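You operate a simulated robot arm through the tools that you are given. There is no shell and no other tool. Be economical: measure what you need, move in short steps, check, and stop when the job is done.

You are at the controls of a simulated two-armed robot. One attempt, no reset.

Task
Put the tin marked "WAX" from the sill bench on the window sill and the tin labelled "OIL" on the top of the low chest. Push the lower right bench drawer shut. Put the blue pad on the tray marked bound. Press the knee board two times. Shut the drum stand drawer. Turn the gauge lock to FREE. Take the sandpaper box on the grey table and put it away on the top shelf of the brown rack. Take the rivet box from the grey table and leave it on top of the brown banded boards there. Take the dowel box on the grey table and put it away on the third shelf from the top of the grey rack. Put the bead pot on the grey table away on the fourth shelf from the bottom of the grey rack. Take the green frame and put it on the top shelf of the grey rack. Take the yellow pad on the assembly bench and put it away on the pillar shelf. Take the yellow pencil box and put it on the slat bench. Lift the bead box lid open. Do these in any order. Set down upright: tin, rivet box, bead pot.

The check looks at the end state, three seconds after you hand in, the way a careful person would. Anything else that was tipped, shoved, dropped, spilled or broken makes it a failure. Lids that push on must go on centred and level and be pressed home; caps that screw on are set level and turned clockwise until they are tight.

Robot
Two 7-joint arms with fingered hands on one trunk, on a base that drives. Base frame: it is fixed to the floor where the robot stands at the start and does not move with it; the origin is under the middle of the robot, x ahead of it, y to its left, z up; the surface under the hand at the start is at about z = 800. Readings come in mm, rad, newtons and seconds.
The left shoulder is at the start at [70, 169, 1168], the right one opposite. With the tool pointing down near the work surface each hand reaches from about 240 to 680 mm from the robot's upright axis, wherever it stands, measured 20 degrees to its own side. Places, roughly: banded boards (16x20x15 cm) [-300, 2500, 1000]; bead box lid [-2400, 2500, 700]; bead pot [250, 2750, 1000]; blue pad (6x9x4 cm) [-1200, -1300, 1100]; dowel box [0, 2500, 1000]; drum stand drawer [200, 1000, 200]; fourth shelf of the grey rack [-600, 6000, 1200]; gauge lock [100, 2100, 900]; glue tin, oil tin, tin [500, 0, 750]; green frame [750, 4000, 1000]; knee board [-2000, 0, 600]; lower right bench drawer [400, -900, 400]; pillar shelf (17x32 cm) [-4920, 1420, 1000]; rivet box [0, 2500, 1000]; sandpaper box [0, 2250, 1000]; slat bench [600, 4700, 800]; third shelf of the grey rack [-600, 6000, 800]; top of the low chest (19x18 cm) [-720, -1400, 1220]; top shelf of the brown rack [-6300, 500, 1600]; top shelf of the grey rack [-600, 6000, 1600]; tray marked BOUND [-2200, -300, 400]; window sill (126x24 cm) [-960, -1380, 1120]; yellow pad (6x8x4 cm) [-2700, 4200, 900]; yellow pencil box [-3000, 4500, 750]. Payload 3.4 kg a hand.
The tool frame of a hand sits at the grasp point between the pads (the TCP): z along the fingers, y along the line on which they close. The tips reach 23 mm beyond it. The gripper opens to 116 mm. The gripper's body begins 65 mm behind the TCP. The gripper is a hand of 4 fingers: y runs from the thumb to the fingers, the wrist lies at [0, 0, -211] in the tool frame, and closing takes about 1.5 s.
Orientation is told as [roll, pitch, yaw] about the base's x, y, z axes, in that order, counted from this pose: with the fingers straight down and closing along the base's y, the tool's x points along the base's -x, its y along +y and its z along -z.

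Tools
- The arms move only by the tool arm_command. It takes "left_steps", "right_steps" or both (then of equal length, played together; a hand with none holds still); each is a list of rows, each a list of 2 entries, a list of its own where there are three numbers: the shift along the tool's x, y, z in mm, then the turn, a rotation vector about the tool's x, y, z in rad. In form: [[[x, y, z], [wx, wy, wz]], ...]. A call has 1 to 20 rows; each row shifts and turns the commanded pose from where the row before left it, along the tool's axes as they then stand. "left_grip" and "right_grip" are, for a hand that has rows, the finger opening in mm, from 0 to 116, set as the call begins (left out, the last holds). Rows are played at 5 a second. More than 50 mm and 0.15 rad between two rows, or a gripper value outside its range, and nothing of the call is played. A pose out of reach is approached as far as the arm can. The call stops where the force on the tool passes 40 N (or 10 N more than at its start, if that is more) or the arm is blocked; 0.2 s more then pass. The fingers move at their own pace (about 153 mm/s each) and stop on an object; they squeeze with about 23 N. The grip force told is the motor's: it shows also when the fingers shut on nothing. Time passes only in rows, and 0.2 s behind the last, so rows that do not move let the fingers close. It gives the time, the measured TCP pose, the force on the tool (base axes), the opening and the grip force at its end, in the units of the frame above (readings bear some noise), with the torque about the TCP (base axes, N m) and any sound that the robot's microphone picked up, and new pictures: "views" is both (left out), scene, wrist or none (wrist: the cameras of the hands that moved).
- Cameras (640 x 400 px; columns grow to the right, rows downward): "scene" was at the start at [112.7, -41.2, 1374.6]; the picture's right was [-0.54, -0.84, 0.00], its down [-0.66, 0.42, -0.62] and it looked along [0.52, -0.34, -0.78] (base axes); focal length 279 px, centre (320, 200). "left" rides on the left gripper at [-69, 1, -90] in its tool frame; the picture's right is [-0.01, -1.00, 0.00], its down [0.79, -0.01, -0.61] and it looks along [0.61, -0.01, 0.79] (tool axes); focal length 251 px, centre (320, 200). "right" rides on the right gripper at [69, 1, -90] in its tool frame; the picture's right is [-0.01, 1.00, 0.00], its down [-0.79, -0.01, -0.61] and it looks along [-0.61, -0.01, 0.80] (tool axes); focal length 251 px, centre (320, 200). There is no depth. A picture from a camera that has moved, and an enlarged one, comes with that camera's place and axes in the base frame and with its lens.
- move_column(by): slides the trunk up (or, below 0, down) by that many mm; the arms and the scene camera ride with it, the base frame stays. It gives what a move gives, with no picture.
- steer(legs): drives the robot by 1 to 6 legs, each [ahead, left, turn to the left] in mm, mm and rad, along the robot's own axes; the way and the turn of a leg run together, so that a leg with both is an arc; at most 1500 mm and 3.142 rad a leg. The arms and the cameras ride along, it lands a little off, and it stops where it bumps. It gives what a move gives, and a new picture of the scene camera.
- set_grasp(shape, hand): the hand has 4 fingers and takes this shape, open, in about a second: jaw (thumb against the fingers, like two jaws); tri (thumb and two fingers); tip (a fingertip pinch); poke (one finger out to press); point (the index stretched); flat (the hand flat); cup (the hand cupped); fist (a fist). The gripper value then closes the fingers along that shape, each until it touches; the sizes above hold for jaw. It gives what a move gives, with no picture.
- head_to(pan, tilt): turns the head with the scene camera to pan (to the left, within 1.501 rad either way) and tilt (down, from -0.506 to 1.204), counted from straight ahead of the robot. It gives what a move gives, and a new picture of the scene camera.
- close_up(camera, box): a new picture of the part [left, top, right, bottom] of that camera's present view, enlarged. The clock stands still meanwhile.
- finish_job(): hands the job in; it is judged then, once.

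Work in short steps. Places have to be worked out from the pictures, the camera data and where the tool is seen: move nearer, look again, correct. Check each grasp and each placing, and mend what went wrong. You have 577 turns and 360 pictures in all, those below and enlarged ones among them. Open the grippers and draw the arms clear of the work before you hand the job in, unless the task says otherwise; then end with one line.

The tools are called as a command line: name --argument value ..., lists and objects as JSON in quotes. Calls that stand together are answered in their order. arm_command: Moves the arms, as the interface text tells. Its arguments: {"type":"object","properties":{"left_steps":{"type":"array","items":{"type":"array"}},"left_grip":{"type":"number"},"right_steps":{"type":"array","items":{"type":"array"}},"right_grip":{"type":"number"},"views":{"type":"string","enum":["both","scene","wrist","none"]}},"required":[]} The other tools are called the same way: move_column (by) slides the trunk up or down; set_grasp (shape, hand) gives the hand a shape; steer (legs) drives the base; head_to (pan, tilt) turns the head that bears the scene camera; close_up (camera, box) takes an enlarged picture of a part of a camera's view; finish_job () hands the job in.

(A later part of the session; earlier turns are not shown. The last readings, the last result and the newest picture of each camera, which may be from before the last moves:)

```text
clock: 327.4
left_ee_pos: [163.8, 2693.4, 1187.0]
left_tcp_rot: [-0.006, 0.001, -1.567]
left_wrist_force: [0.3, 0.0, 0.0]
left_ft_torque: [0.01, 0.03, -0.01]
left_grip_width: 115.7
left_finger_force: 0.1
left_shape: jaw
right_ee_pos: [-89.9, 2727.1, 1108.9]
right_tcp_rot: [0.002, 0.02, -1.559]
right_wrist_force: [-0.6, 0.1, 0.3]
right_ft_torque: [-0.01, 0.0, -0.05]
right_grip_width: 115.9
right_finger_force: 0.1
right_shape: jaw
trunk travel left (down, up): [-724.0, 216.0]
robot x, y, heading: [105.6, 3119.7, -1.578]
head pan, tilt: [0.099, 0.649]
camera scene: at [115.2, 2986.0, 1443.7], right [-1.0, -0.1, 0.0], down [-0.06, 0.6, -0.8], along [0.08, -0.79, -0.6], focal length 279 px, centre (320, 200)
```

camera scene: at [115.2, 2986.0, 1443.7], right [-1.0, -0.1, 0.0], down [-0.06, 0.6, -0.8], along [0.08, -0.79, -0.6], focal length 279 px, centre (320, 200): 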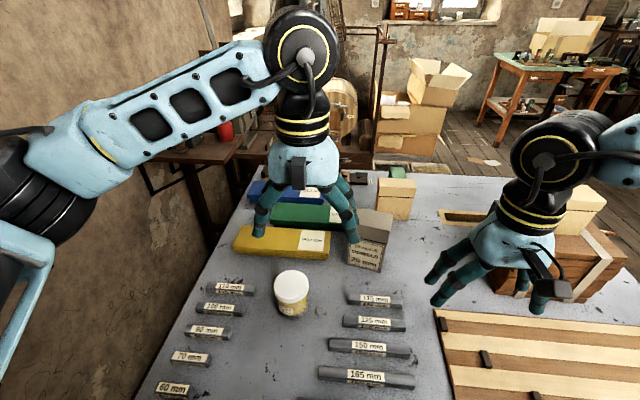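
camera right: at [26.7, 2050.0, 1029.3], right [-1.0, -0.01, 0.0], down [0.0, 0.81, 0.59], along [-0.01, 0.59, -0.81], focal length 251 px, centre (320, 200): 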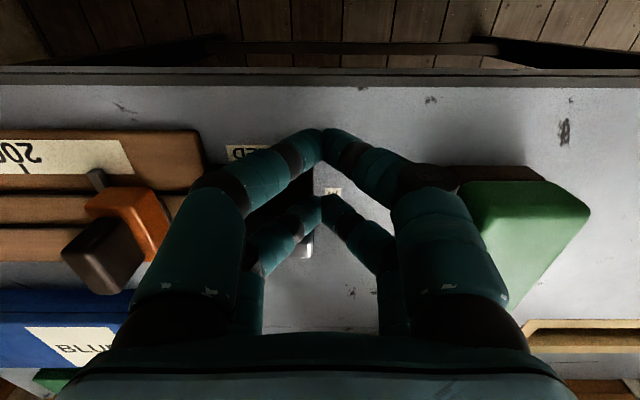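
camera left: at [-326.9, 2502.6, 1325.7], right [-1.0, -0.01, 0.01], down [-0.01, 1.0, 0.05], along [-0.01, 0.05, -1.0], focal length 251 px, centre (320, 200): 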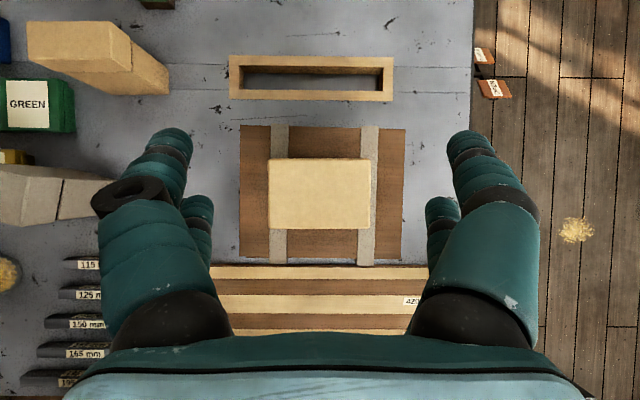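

I'll bring the left hand above the pot and tilt the right hand toward the dowel box, then check both wrist cameras.

arm_command --left_steps '[[[-8, 7, 0], [0, 0, 0]], [[-8, 7, 0], [0, 0, 0]], [[-8, 7, 0], [0, 0, 0]], [[-8, 7, 0], [0, 0, 0]], [[-8, 7, 0], [0, 0, 0]], [[-7, 7, 0], [0, 0, 0]], [[-6, 7, 0], [0, 0, 0]], [[0, 0, 40], [0, 0, 0]], [[0, 0, 40], [0, 0, 0]], [[0, 0, 40], [0, 0, 0]]]' --right_steps '[[[-40, 27, 0], [0, 0, 0]], [[-40, 27, 0], [0, 0, 0]], [[-40, 27, 0], [0, 0, 0]], [[-40, 27, 0], [0, 0, 0]], [[-20, 20, 0], [0, 0, 0]], [[0, 0, 0], [0, -0.12, 0]], [[0, 0, 0], [0, -0.12, 0]], [[0, 0, 0], [0, -0.12, 0]], [[0, 0, 0], [0, -0.12, 0]], [[0, 0, 0], [0, -0.12, 0]]]' --views "wrist"

```text
clock: 329.6
left_ee_pos: [210.7, 2640.5, 1066.1]
left_tcp_rot: [-0.006, -0.004, -1.57]
left_wrist_force: [-0.4, 0.3, -0.1]
left_ft_torque: [-0.02, 0.04, 0.01]
left_grip_width: 115.8
left_finger_force: 0.1
left_shape: jaw
right_ee_pos: [-34.9, 2623.3, 1104.9]
right_tcp_rot: [0.007, -0.583, -1.561]
right_wrist_force: [-0.3, -0.2, 0.4]
right_ft_torque: [0.0, 0.0, -0.01]
right_grip_width: 115.7
right_finger_force: 0.0
right_shape: jaw
right hand out of reach, approached as far as the arm can: row 3, 4, 5
trunk travel left (down, up): [-724.0, 216.0]
robot x, y, heading: [105.3, 3121.5, -1.572]
head pan, tilt: [0.099, 0.649]
camera right: at [-35.3, 2730.5, 1141.5], right [1.0, 0.0, 0.01], down [-0.01, -0.33, 0.94], along [0.01, -0.94, -0.33], focal length 251 px, centre (320, 200)
camera left: at [211.6, 2573.1, 1154.4], right [-1.0, -0.01, 0.01], down [-0.01, 0.8, 0.6], along [-0.01, 0.6, -0.8], focal length 251 px, centre (320, 200)
```

right: 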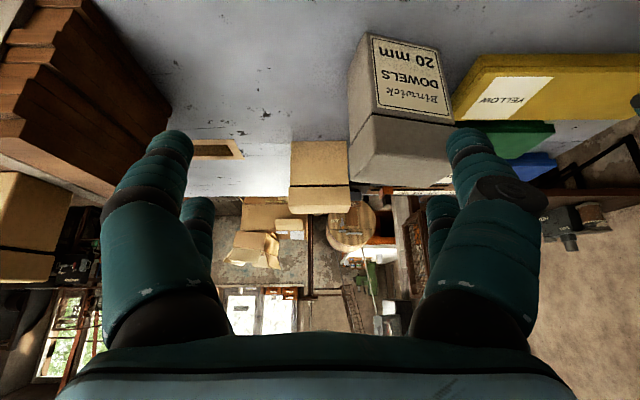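
left: 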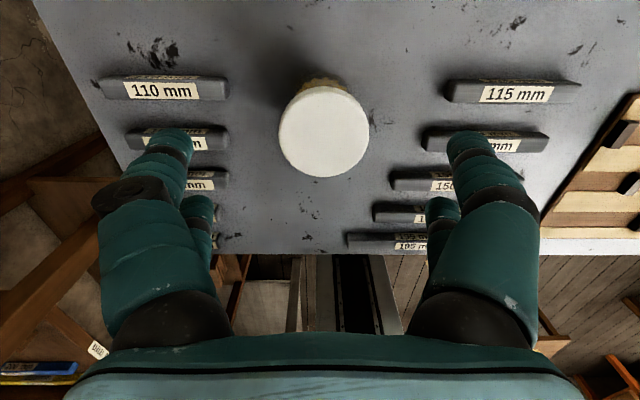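

The pot is centred under the left hand. I'll grasp it first, then shift the base left for the right hand to reach the dowel box.

arm_command --left_steps '[[[-2, -1, 40], [0, 0, 0]], [[0, 0, 40], [0, 0, 0]], [[0, 0, 35], [0, 0, 0]], [[0, 0, 16], [0, 0, 0]]]' --left_grip 96 --views "wrist"

arm_command --left_steps '[[[0, 0, 0], [0, 0, 0]], [[0, 0, 0], [0, 0, 0]], [[0, 0, 0], [0, 0, 0]], [[0, 0, 0], [0, 0, 0]], [[0, 0, 0], [0, 0, 0]]]' --left_grip 0 --views "none"

arm_command --left_steps '[[[0, 0, -40], [0, 0, 0]], [[0, 0, -40], [0, 0, 0]], [[0, 0, -40], [0, 0, 0]], [[0, 0, -40], [0, 0, 0]], [[0, 0, -40], [0, 0, 0]]]' --views "wrist"

```text
clock: 330.6
left_ee_pos: [209.7, 2638.2, 934.5]
left_tcp_rot: [-0.004, -0.002, -1.569]
left_wrist_force: [0.7, 0.1, 0.0]
left_ft_torque: [-0.02, 0.01, 0.02]
left_grip_width: 96.2
left_finger_force: 0.2
left_shape: jaw
right_ee_pos: [-34.1, 2623.0, 1103.6]
right_tcp_rot: [0.004, -0.583, -1.561]
right_wrist_force: [-0.8, -0.3, 0.4]
right_ft_torque: [-0.02, 0.01, 0.0]
right_grip_width: 116.2
right_finger_force: 0.1
right_shape: jaw
trunk travel left (down, up): [-724.0, 216.0]
robot x, y, heading: [107.3, 3121.3, -1.574]
head pan, tilt: [0.099, 0.649]
camera left: at [210.1, 2570.1, 1023.7], right [-1.0, -0.01, 0.01], down [-0.01, 0.8, 0.6], along [-0.01, 0.6, -0.8], focal length 251 px, centre (320, 200)
```

left: 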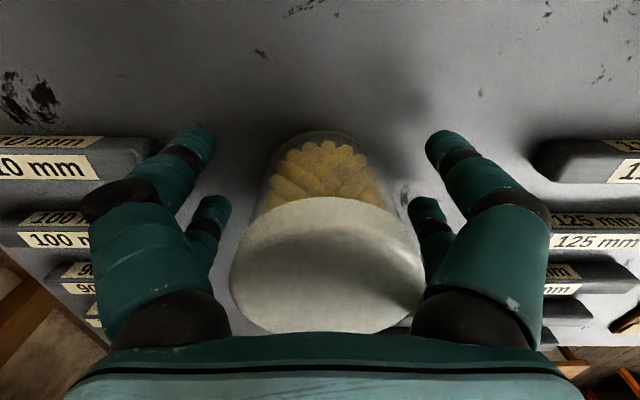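

```text
clock: 331.9
left_ee_pos: [209.1, 2637.6, 935.5]
left_tcp_rot: [-0.006, -0.001, -1.569]
left_wrist_force: [-0.5, 0.8, -0.4]
left_ft_torque: [-0.03, 0.01, -0.03]
left_grip_width: 38.2
left_finger_force: 22.6
left_shape: jaw
right_ee_pos: [-34.0, 2623.5, 1104.3]
right_tcp_rot: [0.006, -0.581, -1.562]
right_wrist_force: [0.1, 0.6, -0.8]
right_ft_torque: [-0.01, -0.01, 0.0]
right_grip_width: 115.9
right_finger_force: 0.0
right_shape: jaw
trunk travel left (down, up): [-724.0, 216.0]
robot x, y, heading: [108.7, 3122.9, -1.57]
head pan, tilt: [0.099, 0.649]
```

```text
clock: 333.1
left_ee_pos: [208.3, 2639.0, 1135.1]
left_tcp_rot: [-0.004, -0.001, -1.568]
left_wrist_force: [0.1, -0.6, -0.5]
left_ft_torque: [-0.02, 0.01, 0.0]
left_grip_width: 35.6
left_finger_force: 23.5
left_shape: jaw
right_ee_pos: [-35.6, 2622.7, 1104.4]
right_tcp_rot: [0.005, -0.582, -1.562]
right_wrist_force: [0.8, -0.3, 0.6]
right_ft_torque: [0.01, 0.03, 0.01]
right_grip_width: 115.9
right_finger_force: 0.1
right_shape: jaw
trunk travel left (down, up): [-724.0, 216.0]
robot x, y, heading: [105.9, 3124.0, -1.574]
head pan, tilt: [0.099, 0.649]
camera left: at [210.1, 2571.2, 1224.5], right [-1.0, -0.01, 0.0], down [-0.01, 0.8, 0.61], along [-0.01, 0.61, -0.8], focal length 251 px, centre (320, 200)
```

left: 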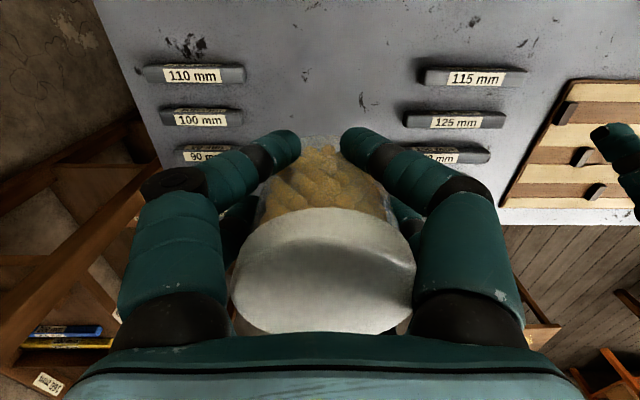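

The pot is in hand. I'll upright the right hand and turn the base 0.3 rad left so the dowel box falls into the right arm's good range.

arm_command --right_steps '[[[20, 0, -20], [0, 0.116, 0]], [[20, 0, -10], [0, 0.116, 0]], [[20, 0, 0], [0, 0.116, 0]], [[0, 0, 0], [0, 0.116, 0]], [[0, 0, 0], [0, 0.116, 0]]]' --views "none"

steer --legs '[[0, 0, 0.3]]'

arm_command --right_steps '[[[0, 0, 0], [0, 0, 0.125]], [[0, 0, 0], [0, 0, 0.125]], [[0, 0, 0], [0, 0, 0.125]], [[0, 0, 0], [0, 0, 0.125]]]' --views "both"

```text
clock: 334.2
left_ee_pos: [207.6, 2637.6, 1133.7]
left_tcp_rot: [-0.004, 0.0, -1.569]
left_wrist_force: [-0.2, -0.3, -0.8]
left_ft_torque: [-0.01, 0.0, 0.01]
left_grip_width: 35.7
left_finger_force: 23.0
left_shape: jaw
right_ee_pos: [-35.7, 2690.8, 1103.6]
right_tcp_rot: [0.005, 0.003, -1.558]
right_wrist_force: [-1.0, 0.1, 0.8]
right_ft_torque: [0.04, -0.01, 0.0]
right_grip_width: 115.9
right_finger_force: 0.0
right_shape: jaw
trunk travel left (down, up): [-724.0, 216.0]
robot x, y, heading: [104.4, 3119.2, -1.572]
head pan, tilt: [0.099, 0.649]
```

```text
clock: 335.6
left_ee_pos: [348.3, 2691.9, 1135.7]
left_tcp_rot: [-0.004, -0.001, -1.267]
left_wrist_force: [-0.8, -1.0, -1.3]
left_ft_torque: [0.0, 0.01, 0.03]
left_grip_width: 35.6
left_finger_force: 23.0
left_shape: jaw
right_ee_pos: [98.5, 2668.1, 1104.2]
right_tcp_rot: [0.006, 0.0, -1.258]
right_wrist_force: [-0.5, 0.4, -0.8]
right_ft_torque: [0.04, 0.03, 0.0]
right_grip_width: 115.7
right_finger_force: 0.0
right_shape: jaw
trunk travel left (down, up): [-724.0, 216.0]
robot x, y, heading: [105.5, 3124.3, -1.274]
head pan, tilt: [0.099, 0.649]
camera scene: at [153.8, 2994.5, 1443.7], right [-0.92, -0.39, 0.0], down [-0.23, 0.56, -0.8], along [0.31, -0.73, -0.6], focal length 279 px, centre (320, 200)
```

scene: 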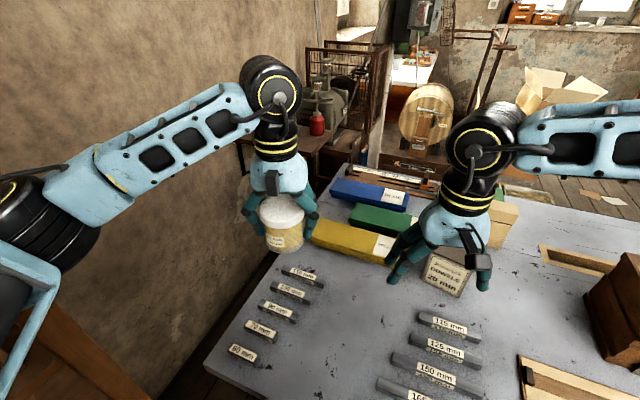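

```text
clock: 336.6
left_ee_pos: [348.4, 2691.2, 1134.6]
left_tcp_rot: [-0.005, -0.002, -1.266]
left_wrist_force: [-0.6, 0.2, -1.9]
left_ft_torque: [-0.04, 0.01, 0.02]
left_grip_width: 35.3
left_finger_force: 22.9
left_shape: jaw
right_ee_pos: [98.9, 2667.4, 1103.8]
right_tcp_rot: [0.003, 0.002, -1.76]
right_wrist_force: [-0.2, 0.8, 0.7]
right_ft_torque: [0.02, 0.0, -0.02]
right_grip_width: 116.0
right_finger_force: 0.1
right_shape: jaw
trunk travel left (down, up): [-724.0, 216.0]
robot x, y, heading: [106.3, 3123.1, -1.273]
head pan, tilt: [0.099, 0.649]
camera scene: at [154.4, 2994.5, 1443.7], right [-0.92, -0.39, 0.0], down [-0.23, 0.56, -0.8], along [0.31, -0.73, -0.6], focal length 279 px, centre (320, 200)
camera right: at [112.4, 2735.9, 1193.3], right [0.98, -0.2, 0.0], down [-0.16, -0.78, 0.61], along [-0.12, -0.59, -0.8], focal length 251 px, centre (320, 200)
```

scene: 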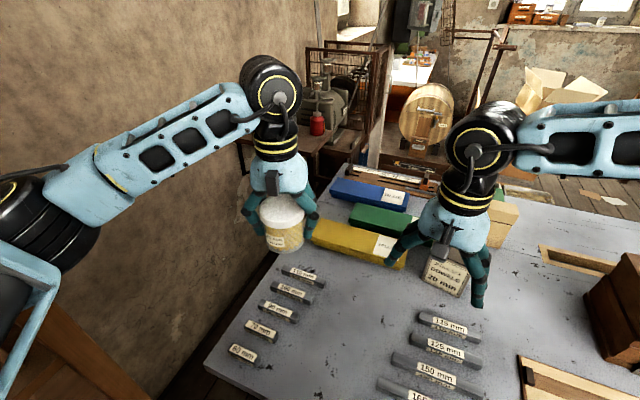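
right: 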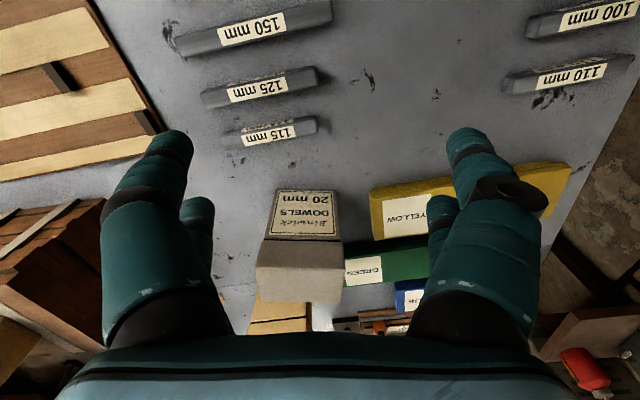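

The dowel box is aligned with the hand and centred at about (42,2500), top near z 1028. I'll move over it with a tilt.

arm_command --right_steps '[[[-35, -5, 0], [0, 0, 0]], [[-35, -5, 0], [0, -0.1, 0]], [[-35, -5, 0], [0, -0.1, 0]], [[-35, -5, 0], [0, -0.1, 0]], [[-35, -4, 0], [0, -0.1, 0]], [[0, 0, 0], [0, -0.1, 0]]]' --right_grip 116 --views "both"

```text
clock: 338.0
left_ee_pos: [347.7, 2691.6, 1135.7]
left_tcp_rot: [-0.006, -0.004, -1.268]
left_wrist_force: [-0.7, -0.1, -1.4]
left_ft_torque: [-0.05, -0.01, 0.0]
left_grip_width: 35.4
left_finger_force: 22.9
left_shape: jaw
right_ee_pos: [44.1, 2502.6, 1124.9]
right_tcp_rot: [0.003, -0.501, -1.759]
right_wrist_force: [0.1, -0.7, -0.7]
right_ft_torque: [0.01, 0.0, 0.02]
right_grip_width: 115.9
right_finger_force: 0.0
right_shape: jaw
trunk travel left (down, up): [-724.0, 216.0]
robot x, y, heading: [103.0, 3124.5, -1.27]
head pan, tilt: [0.099, 0.649]
camera scene: at [154.7, 2995.7, 1443.8], right [-0.92, -0.39, 0.0], down [-0.23, 0.56, -0.8], along [0.31, -0.73, -0.6], focal length 279 px, centre (320, 200)
camera right: at [63.1, 2605.6, 1170.9], right [0.98, -0.19, 0.01], down [-0.09, -0.4, 0.91], along [-0.17, -0.9, -0.41], focal length 251 px, centre (320, 200)
```

scene: 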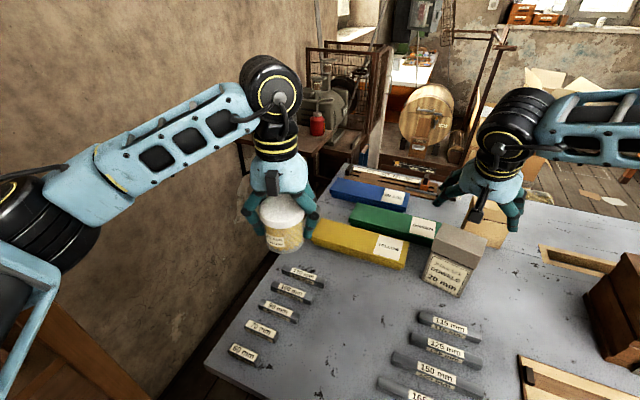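
right: 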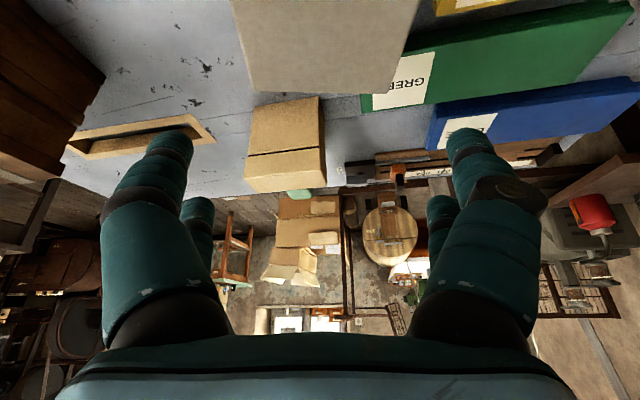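

It's aligned. I'll descend 134 mm in steps, with the force limit as a guard, then close.

arm_command --right_steps '[[[19, -1, 35], [0, 0, 0]], [[19, 0, 35], [0, 0, 0]], [[16, 0, 29.5], [0, 0, 0]], [[10, 0, 18.5], [0, 0, 0]]]' --right_grip 116 --views "both"

```text
clock: 339.0
left_ee_pos: [349.9, 2697.8, 1138.8]
left_tcp_rot: [-0.01, -0.006, -1.269]
left_wrist_force: [1.7, 0.6, -1.2]
left_ft_torque: [-0.08, -0.04, 0.01]
left_grip_width: 35.3
left_finger_force: 23.1
left_shape: jaw
right_ee_pos: [34.3, 2468.3, 1016.6]
right_tcp_rot: [0.009, -0.507, -1.758]
right_wrist_force: [4.0, -7.4, 30.1]
right_ft_torque: [1.11, -0.91, -0.43]
right_grip_width: 115.4
right_finger_force: 0.0
right_shape: jaw
right hand out of reach, approached as far as the arm can: row 2, 3, 4
trunk travel left (down, up): [-724.0, 216.0]
robot x, y, heading: [108.6, 3120.1, -1.274]
head pan, tilt: [0.099, 0.649]
camera scene: at [156.7, 3002.7, 1445.1], right [-0.92, -0.39, 0.0], down [-0.24, 0.55, -0.8], along [0.31, -0.74, -0.6], focal length 279 px, centre (320, 200)
camera right: at [52.9, 2569.8, 1063.3], right [0.98, -0.19, 0.01], down [-0.09, -0.39, 0.92], along [-0.17, -0.9, -0.4], focal length 251 px, centre (320, 200)
```

scene: 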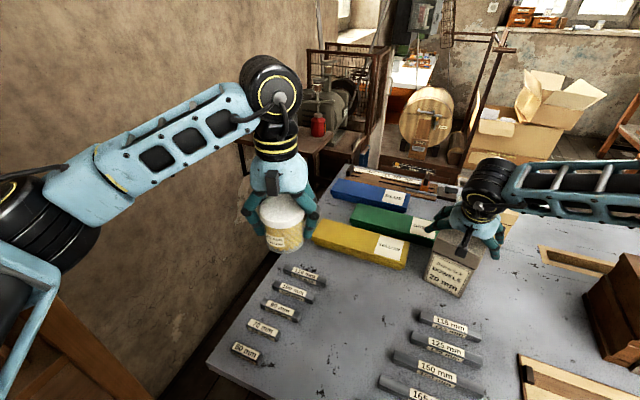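
right: 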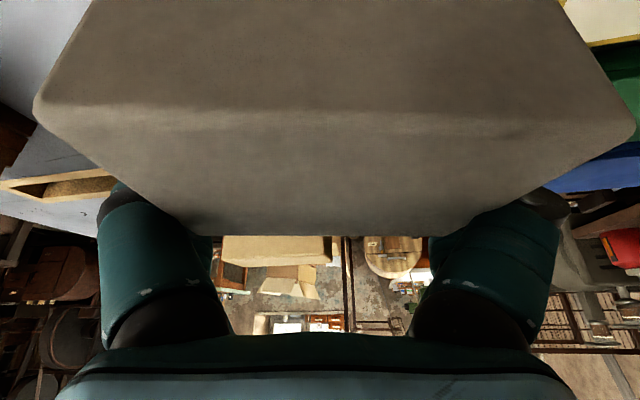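

The palm is pressing on the box top because the arm ran out of reach and drifted. I'll lift up at once.

arm_command --right_steps '[[[-10, 0, -18], [0, 0, 0]], [[-19, 0, -35], [0, 0, 0]], [[-19, 0, -35], [0, 0, 0]], [[-19, 0, -35], [0, 0, 0]], [[0, 0, 0], [0, 0.125, 0]], [[0, 0, 0], [0, 0.125, 0]], [[0, 0, 0], [0, 0.125, 0]], [[0, 0, 0], [0, 0.125, 0]]]' --views "both"

```text
clock: 340.8
left_ee_pos: [346.9, 2691.5, 1135.6]
left_tcp_rot: [-0.005, -0.002, -1.267]
left_wrist_force: [-0.2, -0.2, -1.1]
left_ft_torque: [-0.04, -0.04, 0.01]
left_grip_width: 35.5
left_finger_force: 23.2
left_shape: jaw
right_ee_pos: [15.0, 2484.3, 1147.5]
right_tcp_rot: [0.008, 0.002, -1.758]
right_wrist_force: [0.3, 0.1, 0.2]
right_ft_torque: [0.0, 0.0, 0.02]
right_grip_width: 116.3
right_finger_force: 0.0
right_shape: jaw
right hand out of reach, approached as far as the arm can: row 7, 8
trunk travel left (down, up): [-724.0, 216.0]
robot x, y, heading: [108.8, 3122.2, -1.276]
head pan, tilt: [0.099, 0.649]
camera scene: at [153.9, 2995.2, 1443.8], right [-0.92, -0.39, 0.0], down [-0.23, 0.56, -0.8], along [0.31, -0.73, -0.6], focal length 279 px, centre (320, 200)
camera right: at [27.9, 2551.3, 1237.1], right [0.98, -0.19, 0.01], down [-0.16, -0.78, 0.61], along [-0.11, -0.59, -0.8], focal length 251 px, centre (320, 200)
```

scene: 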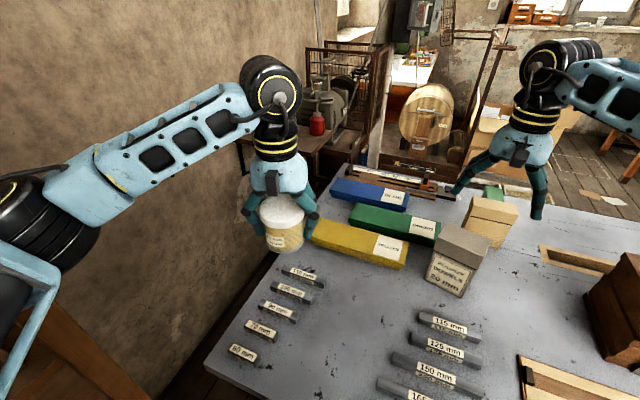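
right: 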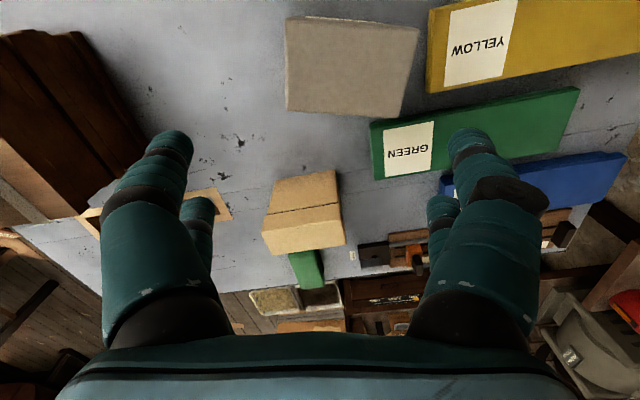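

All boxes still stand. The box centre is (45,2516). I'll move there with the hand vertical and come down stepwise.

arm_command --right_steps '[[[37, 23, 0], [0, 0, 0]], [[0, 0, 35], [0, 0, 0]], [[0, 0, 35], [0, 0, 0]]]' --right_grip 116 --views "wrist"

```text
clock: 341.6
left_ee_pos: [347.3, 2690.1, 1135.1]
left_tcp_rot: [-0.005, 0.001, -1.265]
left_wrist_force: [-0.4, 0.2, -1.1]
left_ft_torque: [0.0, -0.01, -0.01]
left_grip_width: 35.5
left_finger_force: 22.9
left_shape: jaw
right_ee_pos: [44.5, 2514.9, 1074.4]
right_tcp_rot: [0.004, 0.004, -1.759]
right_wrist_force: [0.1, -0.4, 0.0]
right_ft_torque: [-0.02, 0.02, 0.02]
right_grip_width: 116.1
right_finger_force: 0.0
right_shape: jaw
trunk travel left (down, up): [-724.0, 216.0]
robot x, y, heading: [109.5, 3121.5, -1.267]
head pan, tilt: [0.099, 0.649]
camera right: at [57.9, 2583.0, 1164.0], right [0.98, -0.2, 0.0], down [-0.16, -0.78, 0.6], along [-0.12, -0.59, -0.8], focal length 251 px, centre (320, 200)
```

right: 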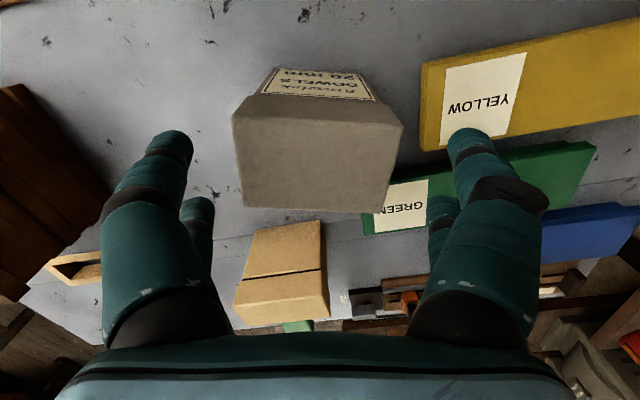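

Centred, with a 0.07 rad misalignment. I'll correct that and descend to z 985.

arm_command --right_steps '[[[-5, 0, 10], [0, 0, 0.07]], [[0, 0, 30], [0, 0, 0]], [[0, 0, 30], [0, 0, 0]], [[0, 0, 19], [0, 0, 0]]]' --right_grip 116 --views "wrist"

```text
clock: 342.6
left_ee_pos: [348.3, 2693.2, 1137.1]
left_tcp_rot: [-0.005, -0.004, -1.265]
left_wrist_force: [1.1, 0.4, -1.5]
left_ft_torque: [0.0, 0.02, 0.03]
left_grip_width: 35.8
left_finger_force: 23.1
left_shape: jaw
right_ee_pos: [41.9, 2511.3, 1005.2]
right_tcp_rot: [0.019, -0.014, -1.831]
right_wrist_force: [-4.5, -2.9, 22.8]
right_ft_torque: [0.22, -0.22, 0.02]
right_grip_width: 115.4
right_finger_force: 0.1
right_shape: jaw
right hand out of reach, approached as far as the arm can: row 4
trunk travel left (down, up): [-724.0, 216.0]
robot x, y, heading: [101.1, 3123.5, -1.269]
head pan, tilt: [0.099, 0.649]
stopped in row 4 (right hand): the force on the tool passed its limit at 48 N (the readings are from after the stop); the commanded pose is now the measured one
camera right: at [59.1, 2581.0, 1094.2], right [0.96, -0.27, 0.02], down [-0.22, -0.75, 0.62], along [-0.15, -0.6, -0.79], focal length 251 px, centre (320, 200)
```

right: 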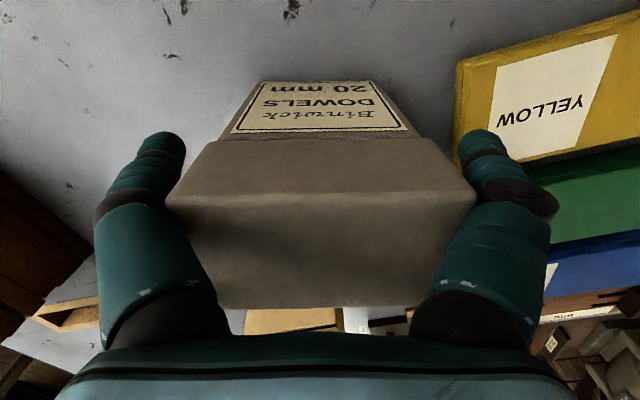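

The palm has touched the lid; the box is taller than I thought, so the grip depth is already plenty. I'll rise 10 mm and close.

arm_command --right_steps '[[[0, 0, -12], [0, 0, 0]], [[0, 0, 0], [0, 0, 0]]]' --right_grip 116 --views "none"

arm_command --right_steps '[[[0, 0, 0], [0, 0, 0]], [[0, 0, 0], [0, 0, 0]], [[0, 0, 0], [0, 0, 0]], [[0, 0, 0], [0, 0, 0]], [[0, 0, 0], [0, 0, 0]]]' --right_grip 0 --views "both"

```text
clock: 343.2
left_ee_pos: [348.6, 2690.8, 1134.6]
left_tcp_rot: [-0.005, -0.002, -1.267]
left_wrist_force: [-0.2, -0.3, -1.3]
left_ft_torque: [-0.07, 0.02, 0.02]
left_grip_width: 35.6
left_finger_force: 23.0
left_shape: jaw
right_ee_pos: [41.1, 2511.3, 1012.8]
right_tcp_rot: [0.015, -0.008, -1.828]
right_wrist_force: [-0.1, -0.6, -0.1]
right_ft_torque: [0.02, 0.01, -0.01]
right_grip_width: 116.1
right_finger_force: 0.0
right_shape: jaw
trunk travel left (down, up): [-724.0, 216.0]
robot x, y, heading: [104.6, 3126.4, -1.269]
head pan, tilt: [0.099, 0.649]
```

```text
clock: 344.4
left_ee_pos: [348.6, 2689.5, 1134.6]
left_tcp_rot: [-0.005, -0.002, -1.267]
left_wrist_force: [0.1, -0.2, -1.4]
left_ft_torque: [0.02, 0.02, -0.01]
left_grip_width: 35.3
left_finger_force: 22.8
left_shape: jaw
right_ee_pos: [42.0, 2509.5, 1013.1]
right_tcp_rot: [0.017, -0.009, -1.83]
right_wrist_force: [-1.5, -0.2, 1.1]
right_ft_torque: [0.0, 0.1, 0.0]
right_grip_width: 83.9
right_finger_force: 23.1
right_shape: jaw
trunk travel left (down, up): [-724.0, 216.0]
robot x, y, heading: [105.5, 3123.4, -1.27]
head pan, tilt: [0.099, 0.649]
camera scene: at [154.3, 2993.9, 1443.7], right [-0.92, -0.39, 0.0], down [-0.23, 0.56, -0.8], along [0.31, -0.73, -0.61], focal length 279 px, centre (320, 200)
camera right: at [58.9, 2578.3, 1102.7], right [0.96, -0.26, 0.02], down [-0.22, -0.76, 0.61], along [-0.15, -0.59, -0.79], focal length 251 px, centre (320, 200)
```

scene: 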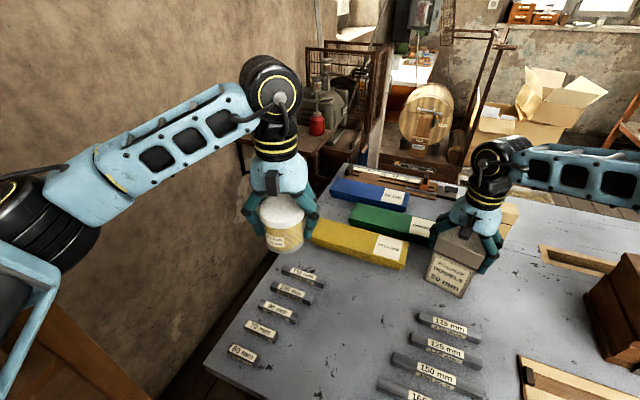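
right: 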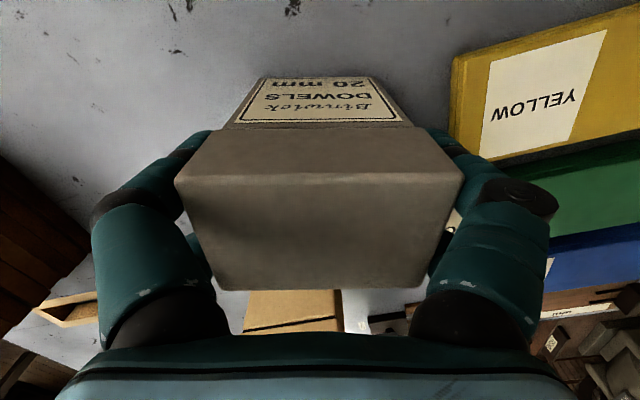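

Gripped at 84 mm. I'll lift and check that the whole box comes up.

arm_command --right_steps '[[[0, 0, -20], [0, 0, 0]], [[0, 0, -30], [0, 0, 0]], [[0, 0, -40], [0, 0, 0]], [[0, 0, -40], [0, 0, 0]]]' --views "both"

```text
clock: 345.4
left_ee_pos: [347.7, 2690.9, 1135.4]
left_tcp_rot: [-0.004, -0.002, -1.268]
left_wrist_force: [-0.5, -0.1, -1.1]
left_ft_torque: [-0.02, -0.01, -0.02]
left_grip_width: 35.6
left_finger_force: 23.2
left_shape: jaw
right_ee_pos: [40.7, 2511.3, 1147.8]
right_tcp_rot: [0.015, -0.008, -1.83]
right_wrist_force: [-0.2, 0.1, -3.1]
right_ft_torque: [0.01, -0.01, -0.03]
right_grip_width: 83.7
right_finger_force: 23.1
right_shape: jaw
trunk travel left (down, up): [-724.0, 216.0]
robot x, y, heading: [106.3, 3124.3, -1.27]
head pan, tilt: [0.099, 0.649]
camera scene: at [154.5, 2994.4, 1443.7], right [-0.92, -0.39, 0.0], down [-0.23, 0.56, -0.8], along [0.31, -0.73, -0.6], focal length 279 px, centre (320, 200)
camera right: at [56.6, 2580.1, 1236.5], right [0.96, -0.26, 0.01], down [-0.22, -0.76, 0.61], along [-0.15, -0.59, -0.79], focal length 251 px, centre (320, 200)
```

scene: 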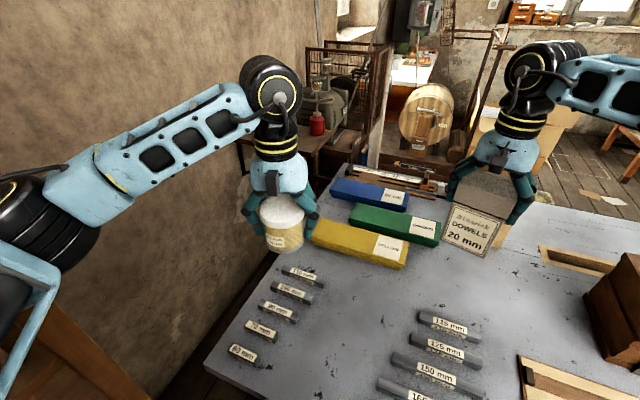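
right: 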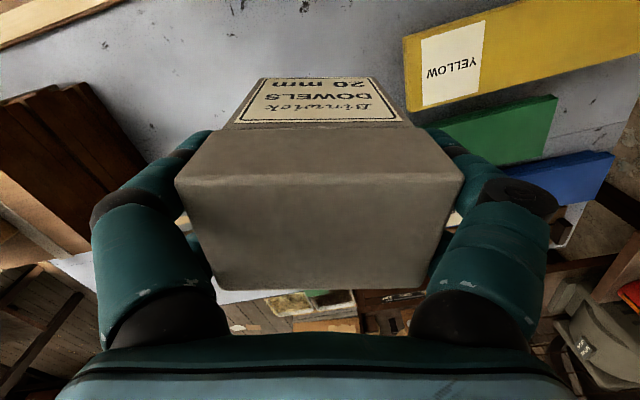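

Whole box lifted. I'll draw both hands in, back off from the table, move clear and turn to face the grey rack.

arm_command --left_steps '[[[25, 0, 0], [0, 0, 0]], [[25, 0, 0], [0, 0, 0]], [[25, 0, 0], [0, 0, 0]], [[25, 0, 0], [0, 0, 0]], [[0, 0, 0], [0, 0, 0]]]' --right_steps '[[[40, 0, -10], [0, 0, -0.11]], [[40, 0, -10], [0, 0, -0.11]], [[40, 0, 0], [0, 0, -0.11]], [[40, 0, 0], [0, 0, -0.11]], [[40, 0, 0], [0, 0, -0.11]]]' --views "none"

steer --legs '[[0, 0, -0.3], [-450, 0, 0], [0, -450, 0], [0, 0, -1.571], [0, 0, -1.571]]'

head_to --pan 0 --tilt 0.35

```text
clock: 346.6
left_ee_pos: [318.5, 2787.3, 1134.7]
left_tcp_rot: [-0.005, -0.003, -1.266]
left_wrist_force: [0.0, 0.1, -1.0]
left_ft_torque: [0.0, 0.03, 0.02]
left_grip_width: 35.2
left_finger_force: 22.9
left_shape: jaw
right_ee_pos: [47.2, 2712.5, 1161.2]
right_tcp_rot: [0.008, -0.016, -1.28]
right_wrist_force: [-0.5, -0.6, -3.7]
right_ft_torque: [-0.02, -0.01, 0.0]
right_grip_width: 83.6
right_finger_force: 23.3
right_shape: jaw
trunk travel left (down, up): [-724.0, 216.0]
robot x, y, heading: [106.4, 3122.4, -1.274]
head pan, tilt: [0.099, 0.649]
```

```text
clock: 360.1
left_ee_pos: [-462.4, 3941.4, 1133.7]
left_tcp_rot: [-0.005, -0.003, 1.613]
left_wrist_force: [-0.3, -0.6, -1.8]
left_ft_torque: [0.05, -0.03, -0.02]
left_grip_width: 35.0
left_finger_force: 23.1
left_shape: jaw
right_ee_pos: [-179.8, 3943.4, 1160.7]
right_tcp_rot: [0.009, -0.016, 1.601]
right_wrist_force: [-1.1, 0.2, -3.0]
right_ft_torque: [-0.04, -0.02, 0.0]
right_grip_width: 83.4
right_finger_force: 23.3
right_shape: jaw
trunk travel left (down, up): [-724.0, 216.0]
robot x, y, heading: [-345.5, 3563.0, 1.604]
head pan, tilt: [0.099, 0.649]
camera scene: at [-358.7, 3697.3, 1443.7], right [0.99, 0.14, 0.0], down [0.08, -0.6, -0.8], along [-0.11, 0.79, -0.61], focal length 279 px, centre (320, 200)
```

scene: 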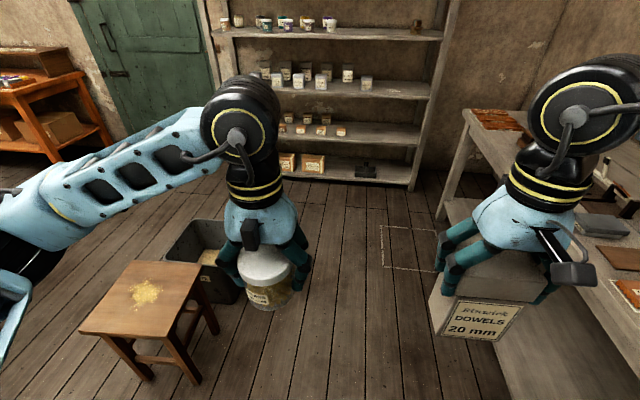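

```text
clock: 360.9
left_ee_pos: [-462.0, 3941.2, 1133.8]
left_tcp_rot: [-0.006, -0.001, 1.612]
left_wrist_force: [-0.7, 0.0, -1.4]
left_ft_torque: [0.04, -0.03, -0.03]
left_grip_width: 35.2
left_finger_force: 22.9
left_shape: jaw
right_ee_pos: [-179.8, 3944.6, 1160.6]
right_tcp_rot: [0.009, -0.015, 1.6]
right_wrist_force: [0.0, 1.3, -3.1]
right_ft_torque: [0.0, -0.01, 0.02]
right_grip_width: 83.7
right_finger_force: 22.8
right_shape: jaw
trunk travel left (down, up): [-724.0, 216.0]
robot x, y, heading: [-345.4, 3558.6, 1.607]
head pan, tilt: [0.0, 0.351]
camera scene: at [-350.1, 3704.3, 1470.6], right [1.0, 0.04, 0.0], down [0.01, -0.34, -0.94], along [-0.03, 0.94, -0.34], focal length 279 px, centre (320, 200)
```

scene: 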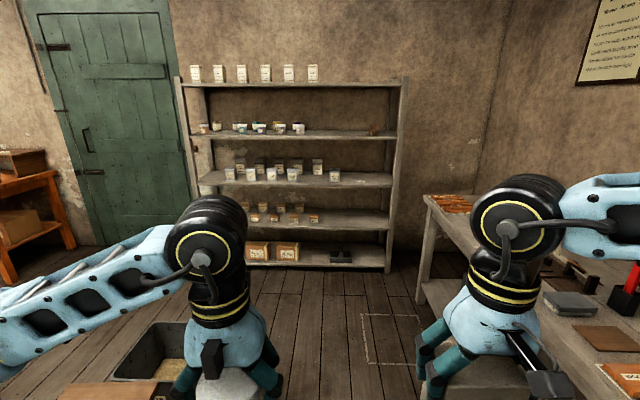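

The grey rack stands at y about 6000 with shelves near z 1600, 1200, 800 and 400 and free room on its right side. I'll drive toward it.

steer --legs '[[0, 0, -0.033], [1500, 0, 0]]'

head_to --pan 0 --tilt 0.25

```text
clock: 368.7
left_ee_pos: [-440.9, 5439.8, 1134.2]
left_tcp_rot: [-0.006, -0.002, 1.57]
left_wrist_force: [0.1, 0.4, -1.8]
left_ft_torque: [0.01, 0.01, 0.04]
left_grip_width: 35.4
left_finger_force: 23.1
left_shape: jaw
right_ee_pos: [-158.8, 5429.2, 1160.3]
right_tcp_rot: [0.009, -0.016, 1.556]
right_wrist_force: [0.4, -0.2, -3.3]
right_ft_torque: [-0.04, 0.02, 0.0]
right_grip_width: 83.5
right_finger_force: 23.3
right_shape: jaw
trunk travel left (down, up): [-724.0, 216.0]
robot x, y, heading: [-340.3, 5055.7, 1.562]
head pan, tilt: [0.0, 0.351]
camera scene: at [-340.1, 5198.2, 1470.8], right [1.0, -0.01, 0.0], down [0.0, -0.34, -0.94], along [0.01, 0.94, -0.34], focal length 279 px, centre (320, 200)
```

scene: 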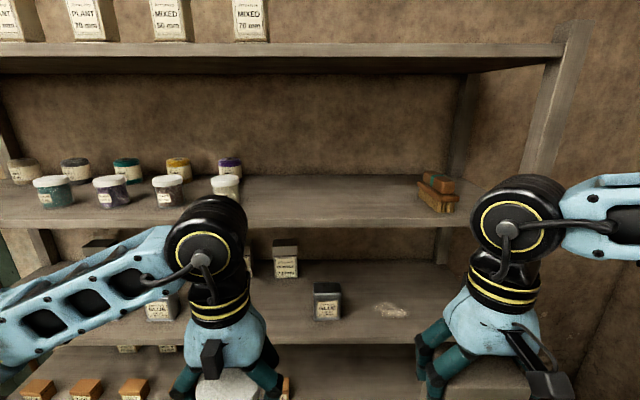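

```text
clock: 369.4
left_ee_pos: [-441.3, 5439.4, 1133.7]
left_tcp_rot: [-0.006, -0.001, 1.57]
left_wrist_force: [0.7, 0.6, -1.3]
left_ft_torque: [0.01, 0.0, 0.01]
left_grip_width: 35.2
left_finger_force: 22.9
left_shape: jaw
right_ee_pos: [-159.5, 5429.7, 1159.7]
right_tcp_rot: [0.008, -0.014, 1.555]
right_wrist_force: [0.1, -0.2, -4.1]
right_ft_torque: [0.0, -0.04, 0.0]
right_grip_width: 83.5
right_finger_force: 23.1
right_shape: jaw
trunk travel left (down, up): [-724.0, 216.0]
robot x, y, heading: [-337.7, 5051.1, 1.565]
head pan, tilt: [0.0, 0.25]
camera scene: at [-340.1, 5198.9, 1480.1], right [1.0, -0.01, 0.0], down [0.0, -0.25, -0.97], along [0.01, 0.97, -0.25], focal length 279 px, centre (320, 200)
```

scene: 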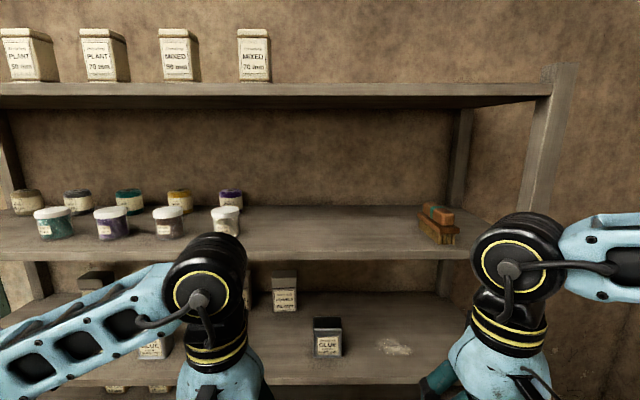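

Measured: rack front at y about 5816, shelves at z 800, 1200 and about 1590. Between the jars and the tools on the 1200 shelf there's room near x -430. I'll raise the trunk to carry the pot just above that shelf and move up close.

move_column --by 122

steer --legs '[[260, 0, 0]]'

head_to --pan 0.1 --tilt 0.45

```text
clock: 370.9
left_ee_pos: [-440.3, 5439.8, 1255.4]
left_tcp_rot: [-0.005, 0.0, 1.569]
left_wrist_force: [-0.4, -0.1, -1.1]
left_ft_torque: [-0.01, -0.02, 0.03]
left_grip_width: 35.1
left_finger_force: 22.8
left_shape: jaw
right_ee_pos: [-157.1, 5430.4, 1282.6]
right_tcp_rot: [0.009, -0.015, 1.555]
right_wrist_force: [0.6, -0.3, -3.4]
right_ft_torque: [-0.01, 0.0, 0.01]
right_grip_width: 83.7
right_finger_force: 22.7
right_shape: jaw
trunk travel left (down, up): [-846.0, 94.0]
robot x, y, heading: [-342.6, 5055.7, 1.561]
head pan, tilt: [0.0, 0.25]
```

```text
clock: 372.8
left_ee_pos: [-439.2, 5691.5, 1257.6]
left_tcp_rot: [-0.006, -0.004, 1.57]
left_wrist_force: [-0.1, -0.6, -1.6]
left_ft_torque: [0.03, -0.02, 0.0]
left_grip_width: 35.1
left_finger_force: 22.9
left_shape: jaw
right_ee_pos: [-157.0, 5682.5, 1282.9]
right_tcp_rot: [0.009, -0.018, 1.559]
right_wrist_force: [-0.3, 0.2, -3.6]
right_ft_torque: [0.01, 0.03, 0.02]
right_grip_width: 83.6
right_finger_force: 23.4
right_shape: jaw
trunk travel left (down, up): [-846.0, 94.0]
robot x, y, heading: [-334.1, 5311.0, 1.567]
head pan, tilt: [0.0, 0.25]
camera scene: at [-338.5, 5450.8, 1602.5], right [1.0, -0.01, 0.0], down [0.0, -0.25, -0.97], along [0.01, 0.97, -0.25], focal length 279 px, centre (320, 200)
```

scene: 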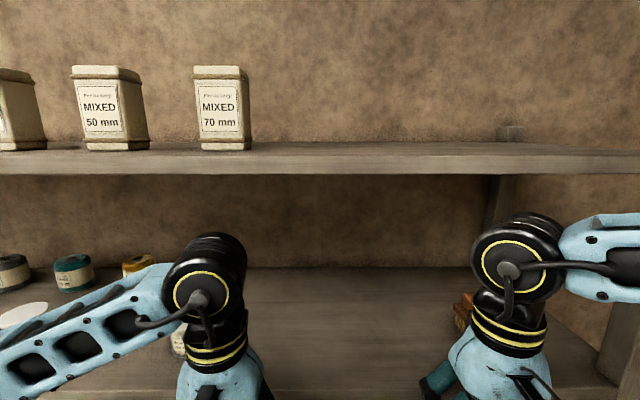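

```text
clock: 373.5
left_ee_pos: [-440.4, 5695.2, 1256.7]
left_tcp_rot: [-0.006, 0.0, 1.57]
left_wrist_force: [-0.3, 0.6, -2.1]
left_ft_torque: [0.01, -0.01, 0.0]
left_grip_width: 35.0
left_finger_force: 23.4
left_shape: jaw
right_ee_pos: [-157.4, 5685.4, 1282.0]
right_tcp_rot: [0.01, -0.014, 1.557]
right_wrist_force: [0.2, -0.1, -2.9]
right_ft_torque: [0.0, 0.0, 0.0]
right_grip_width: 83.4
right_finger_force: 23.1
right_shape: jaw
trunk travel left (down, up): [-846.0, 94.0]
robot x, y, heading: [-336.2, 5305.4, 1.567]
head pan, tilt: [0.099, 0.45]
camera scene: at [-347.7, 5452.6, 1583.6], right [1.0, 0.09, 0.0], down [0.04, -0.43, -0.9], along [-0.08, 0.9, -0.44], focal length 279 px, centre (320, 200)
```

scene: 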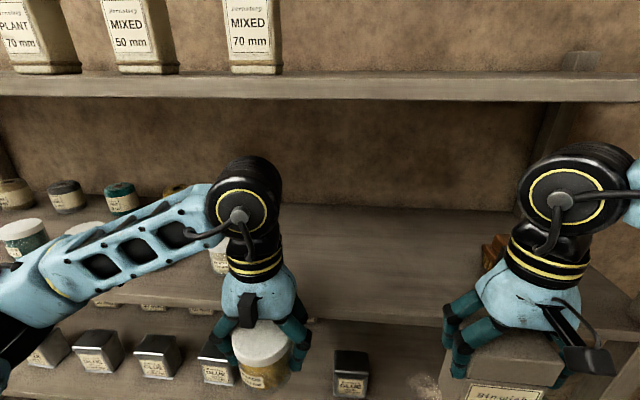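

The wrist top will pass about 35 mm below the top shelf. I'll step the base 40 mm closer and move the pot in over the shelf.

steer --legs '[[40, 0, 0]]'

arm_command --left_steps '[[[-36, -4, 0], [0, 0, 0]], [[-36, -4, 0], [0, 0, 0]], [[-36, -4, 0], [0, 0, 0]], [[-36, -4, 0], [0, 0, 0]]]' --views "both"

```text
clock: 374.4
left_ee_pos: [-439.5, 5724.9, 1260.0]
left_tcp_rot: [-0.004, -0.009, 1.57]
left_wrist_force: [0.2, -0.9, -1.6]
left_ft_torque: [0.13, -0.01, 0.01]
left_grip_width: 35.1
left_finger_force: 22.8
left_shape: jaw
right_ee_pos: [-157.2, 5715.7, 1285.6]
right_tcp_rot: [0.008, -0.023, 1.56]
right_wrist_force: [0.3, -0.9, -3.0]
right_ft_torque: [0.06, -0.05, 0.0]
right_grip_width: 83.7
right_finger_force: 23.4
right_shape: jaw
trunk travel left (down, up): [-846.0, 94.0]
robot x, y, heading: [-339.2, 5349.2, 1.564]
head pan, tilt: [0.099, 0.45]
camera scene: at [-347.5, 5480.2, 1584.7], right [1.0, 0.09, 0.0], down [0.04, -0.43, -0.9], along [-0.08, 0.9, -0.43], focal length 279 px, centre (320, 200)
```

scene: 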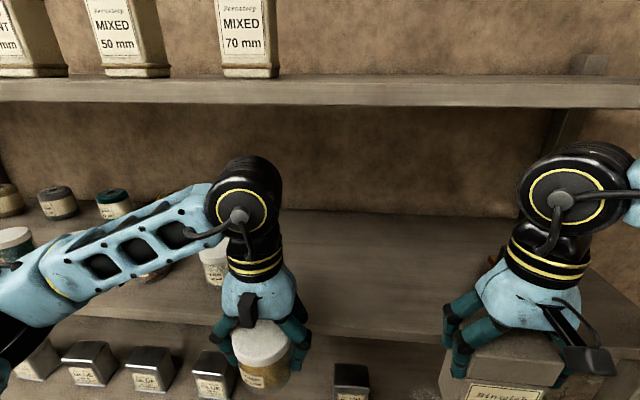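

```text
clock: 375.4
left_ee_pos: [-422.7, 5880.9, 1253.9]
left_tcp_rot: [-0.005, 0.002, 1.57]
left_wrist_force: [-0.5, -0.6, -1.5]
left_ft_torque: [-0.01, -0.01, 0.0]
left_grip_width: 34.8
left_finger_force: 23.4
left_shape: jaw
right_ee_pos: [-157.3, 5728.3, 1282.5]
right_tcp_rot: [0.009, -0.012, 1.559]
right_wrist_force: [-0.5, 0.7, -2.5]
right_ft_torque: [-0.01, 0.02, -0.01]
right_grip_width: 83.2
right_finger_force: 23.3
right_shape: jaw
trunk travel left (down, up): [-846.0, 94.0]
robot x, y, heading: [-338.0, 5349.4, 1.566]
head pan, tilt: [0.099, 0.45]
camera scene: at [-346.4, 5495.0, 1583.1], right [1.0, 0.09, 0.0], down [0.04, -0.44, -0.9], along [-0.08, 0.89, -0.44], focal length 279 px, centre (320, 200)
camera left: at [-423.7, 5950.0, 1344.0], right [1.0, 0.01, 0.0], down [0.0, -0.79, 0.61], along [0.01, -0.61, -0.79], focal length 251 px, centre (320, 200)
```

scene: 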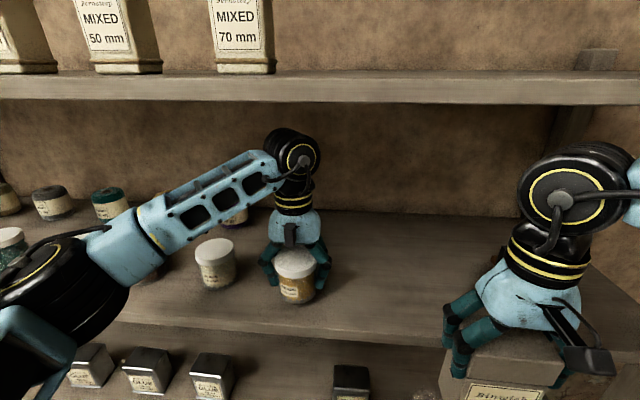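
left: 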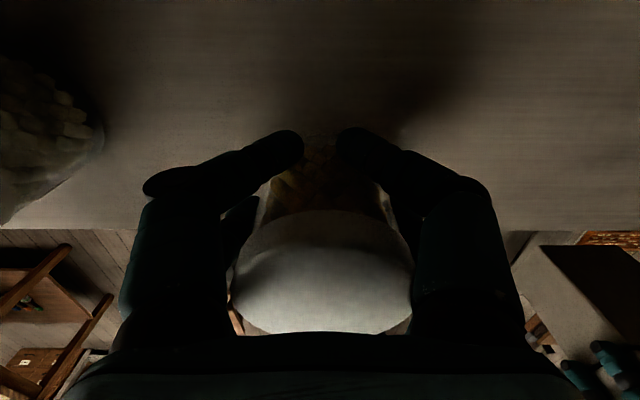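

The pot is over the shelf with room on both sides. I'll lower it gently to contact.

arm_command --left_steps '[[[0, 0, 3], [0, 0, 0]], [[0, 0, 3], [0, 0, 0]], [[0, 0, 2], [0, 0, 0]]]' --views "none"

arm_command --left_steps '[[[0, 0, 2], [0, 0, 0]], [[0, 0, 1.5], [0, 0, 0]]]' --views "none"

arm_command --left_steps '[[[0, 0, 1.5], [0, 0, 0]], [[0, 0, 1.5], [0, 0, 0]]]' --views "none"

```text
clock: 376.2
left_ee_pos: [-423.9, 5877.6, 1248.6]
left_tcp_rot: [-0.006, -0.003, 1.571]
left_wrist_force: [-0.5, -0.6, -1.0]
left_ft_torque: [0.05, 0.0, 0.03]
left_grip_width: 34.4
left_finger_force: 22.6
left_shape: jaw
right_ee_pos: [-158.1, 5725.1, 1281.3]
right_tcp_rot: [0.008, -0.014, 1.558]
right_wrist_force: [0.1, 0.3, -4.3]
right_ft_torque: [0.02, -0.03, 0.02]
right_grip_width: 83.3
right_finger_force: 22.7
right_shape: jaw
trunk travel left (down, up): [-846.0, 94.0]
robot x, y, heading: [-338.6, 5347.7, 1.57]
head pan, tilt: [0.099, 0.45]
```

```text
clock: 376.8
left_ee_pos: [-422.8, 5878.2, 1245.5]
left_tcp_rot: [-0.006, 0.0, 1.571]
left_wrist_force: [1.6, -0.5, -0.6]
left_ft_torque: [0.0, -0.01, 0.01]
left_grip_width: 34.4
left_finger_force: 22.5
left_shape: jaw
right_ee_pos: [-157.7, 5725.5, 1282.6]
right_tcp_rot: [0.009, -0.013, 1.559]
right_wrist_force: [0.8, -1.0, -3.2]
right_ft_torque: [0.02, -0.02, 0.02]
right_grip_width: 83.5
right_finger_force: 23.2
right_shape: jaw
trunk travel left (down, up): [-846.0, 94.0]
robot x, y, heading: [-337.4, 5345.7, 1.565]
head pan, tilt: [0.099, 0.45]
```

```text
clock: 377.4
left_ee_pos: [-423.3, 5878.4, 1241.8]
left_tcp_rot: [-0.006, -0.002, 1.57]
left_wrist_force: [0.0, -0.2, -1.4]
left_ft_torque: [0.01, -0.01, -0.03]
left_grip_width: 34.7
left_finger_force: 23.0
left_shape: jaw
right_ee_pos: [-158.9, 5726.6, 1283.1]
right_tcp_rot: [0.01, -0.014, 1.558]
right_wrist_force: [0.7, 0.4, -3.5]
right_ft_torque: [-0.03, -0.03, -0.01]
right_grip_width: 83.5
right_finger_force: 23.5
right_shape: jaw
trunk travel left (down, up): [-846.0, 94.0]
robot x, y, heading: [-337.3, 5346.3, 1.562]
head pan, tilt: [0.099, 0.45]
```

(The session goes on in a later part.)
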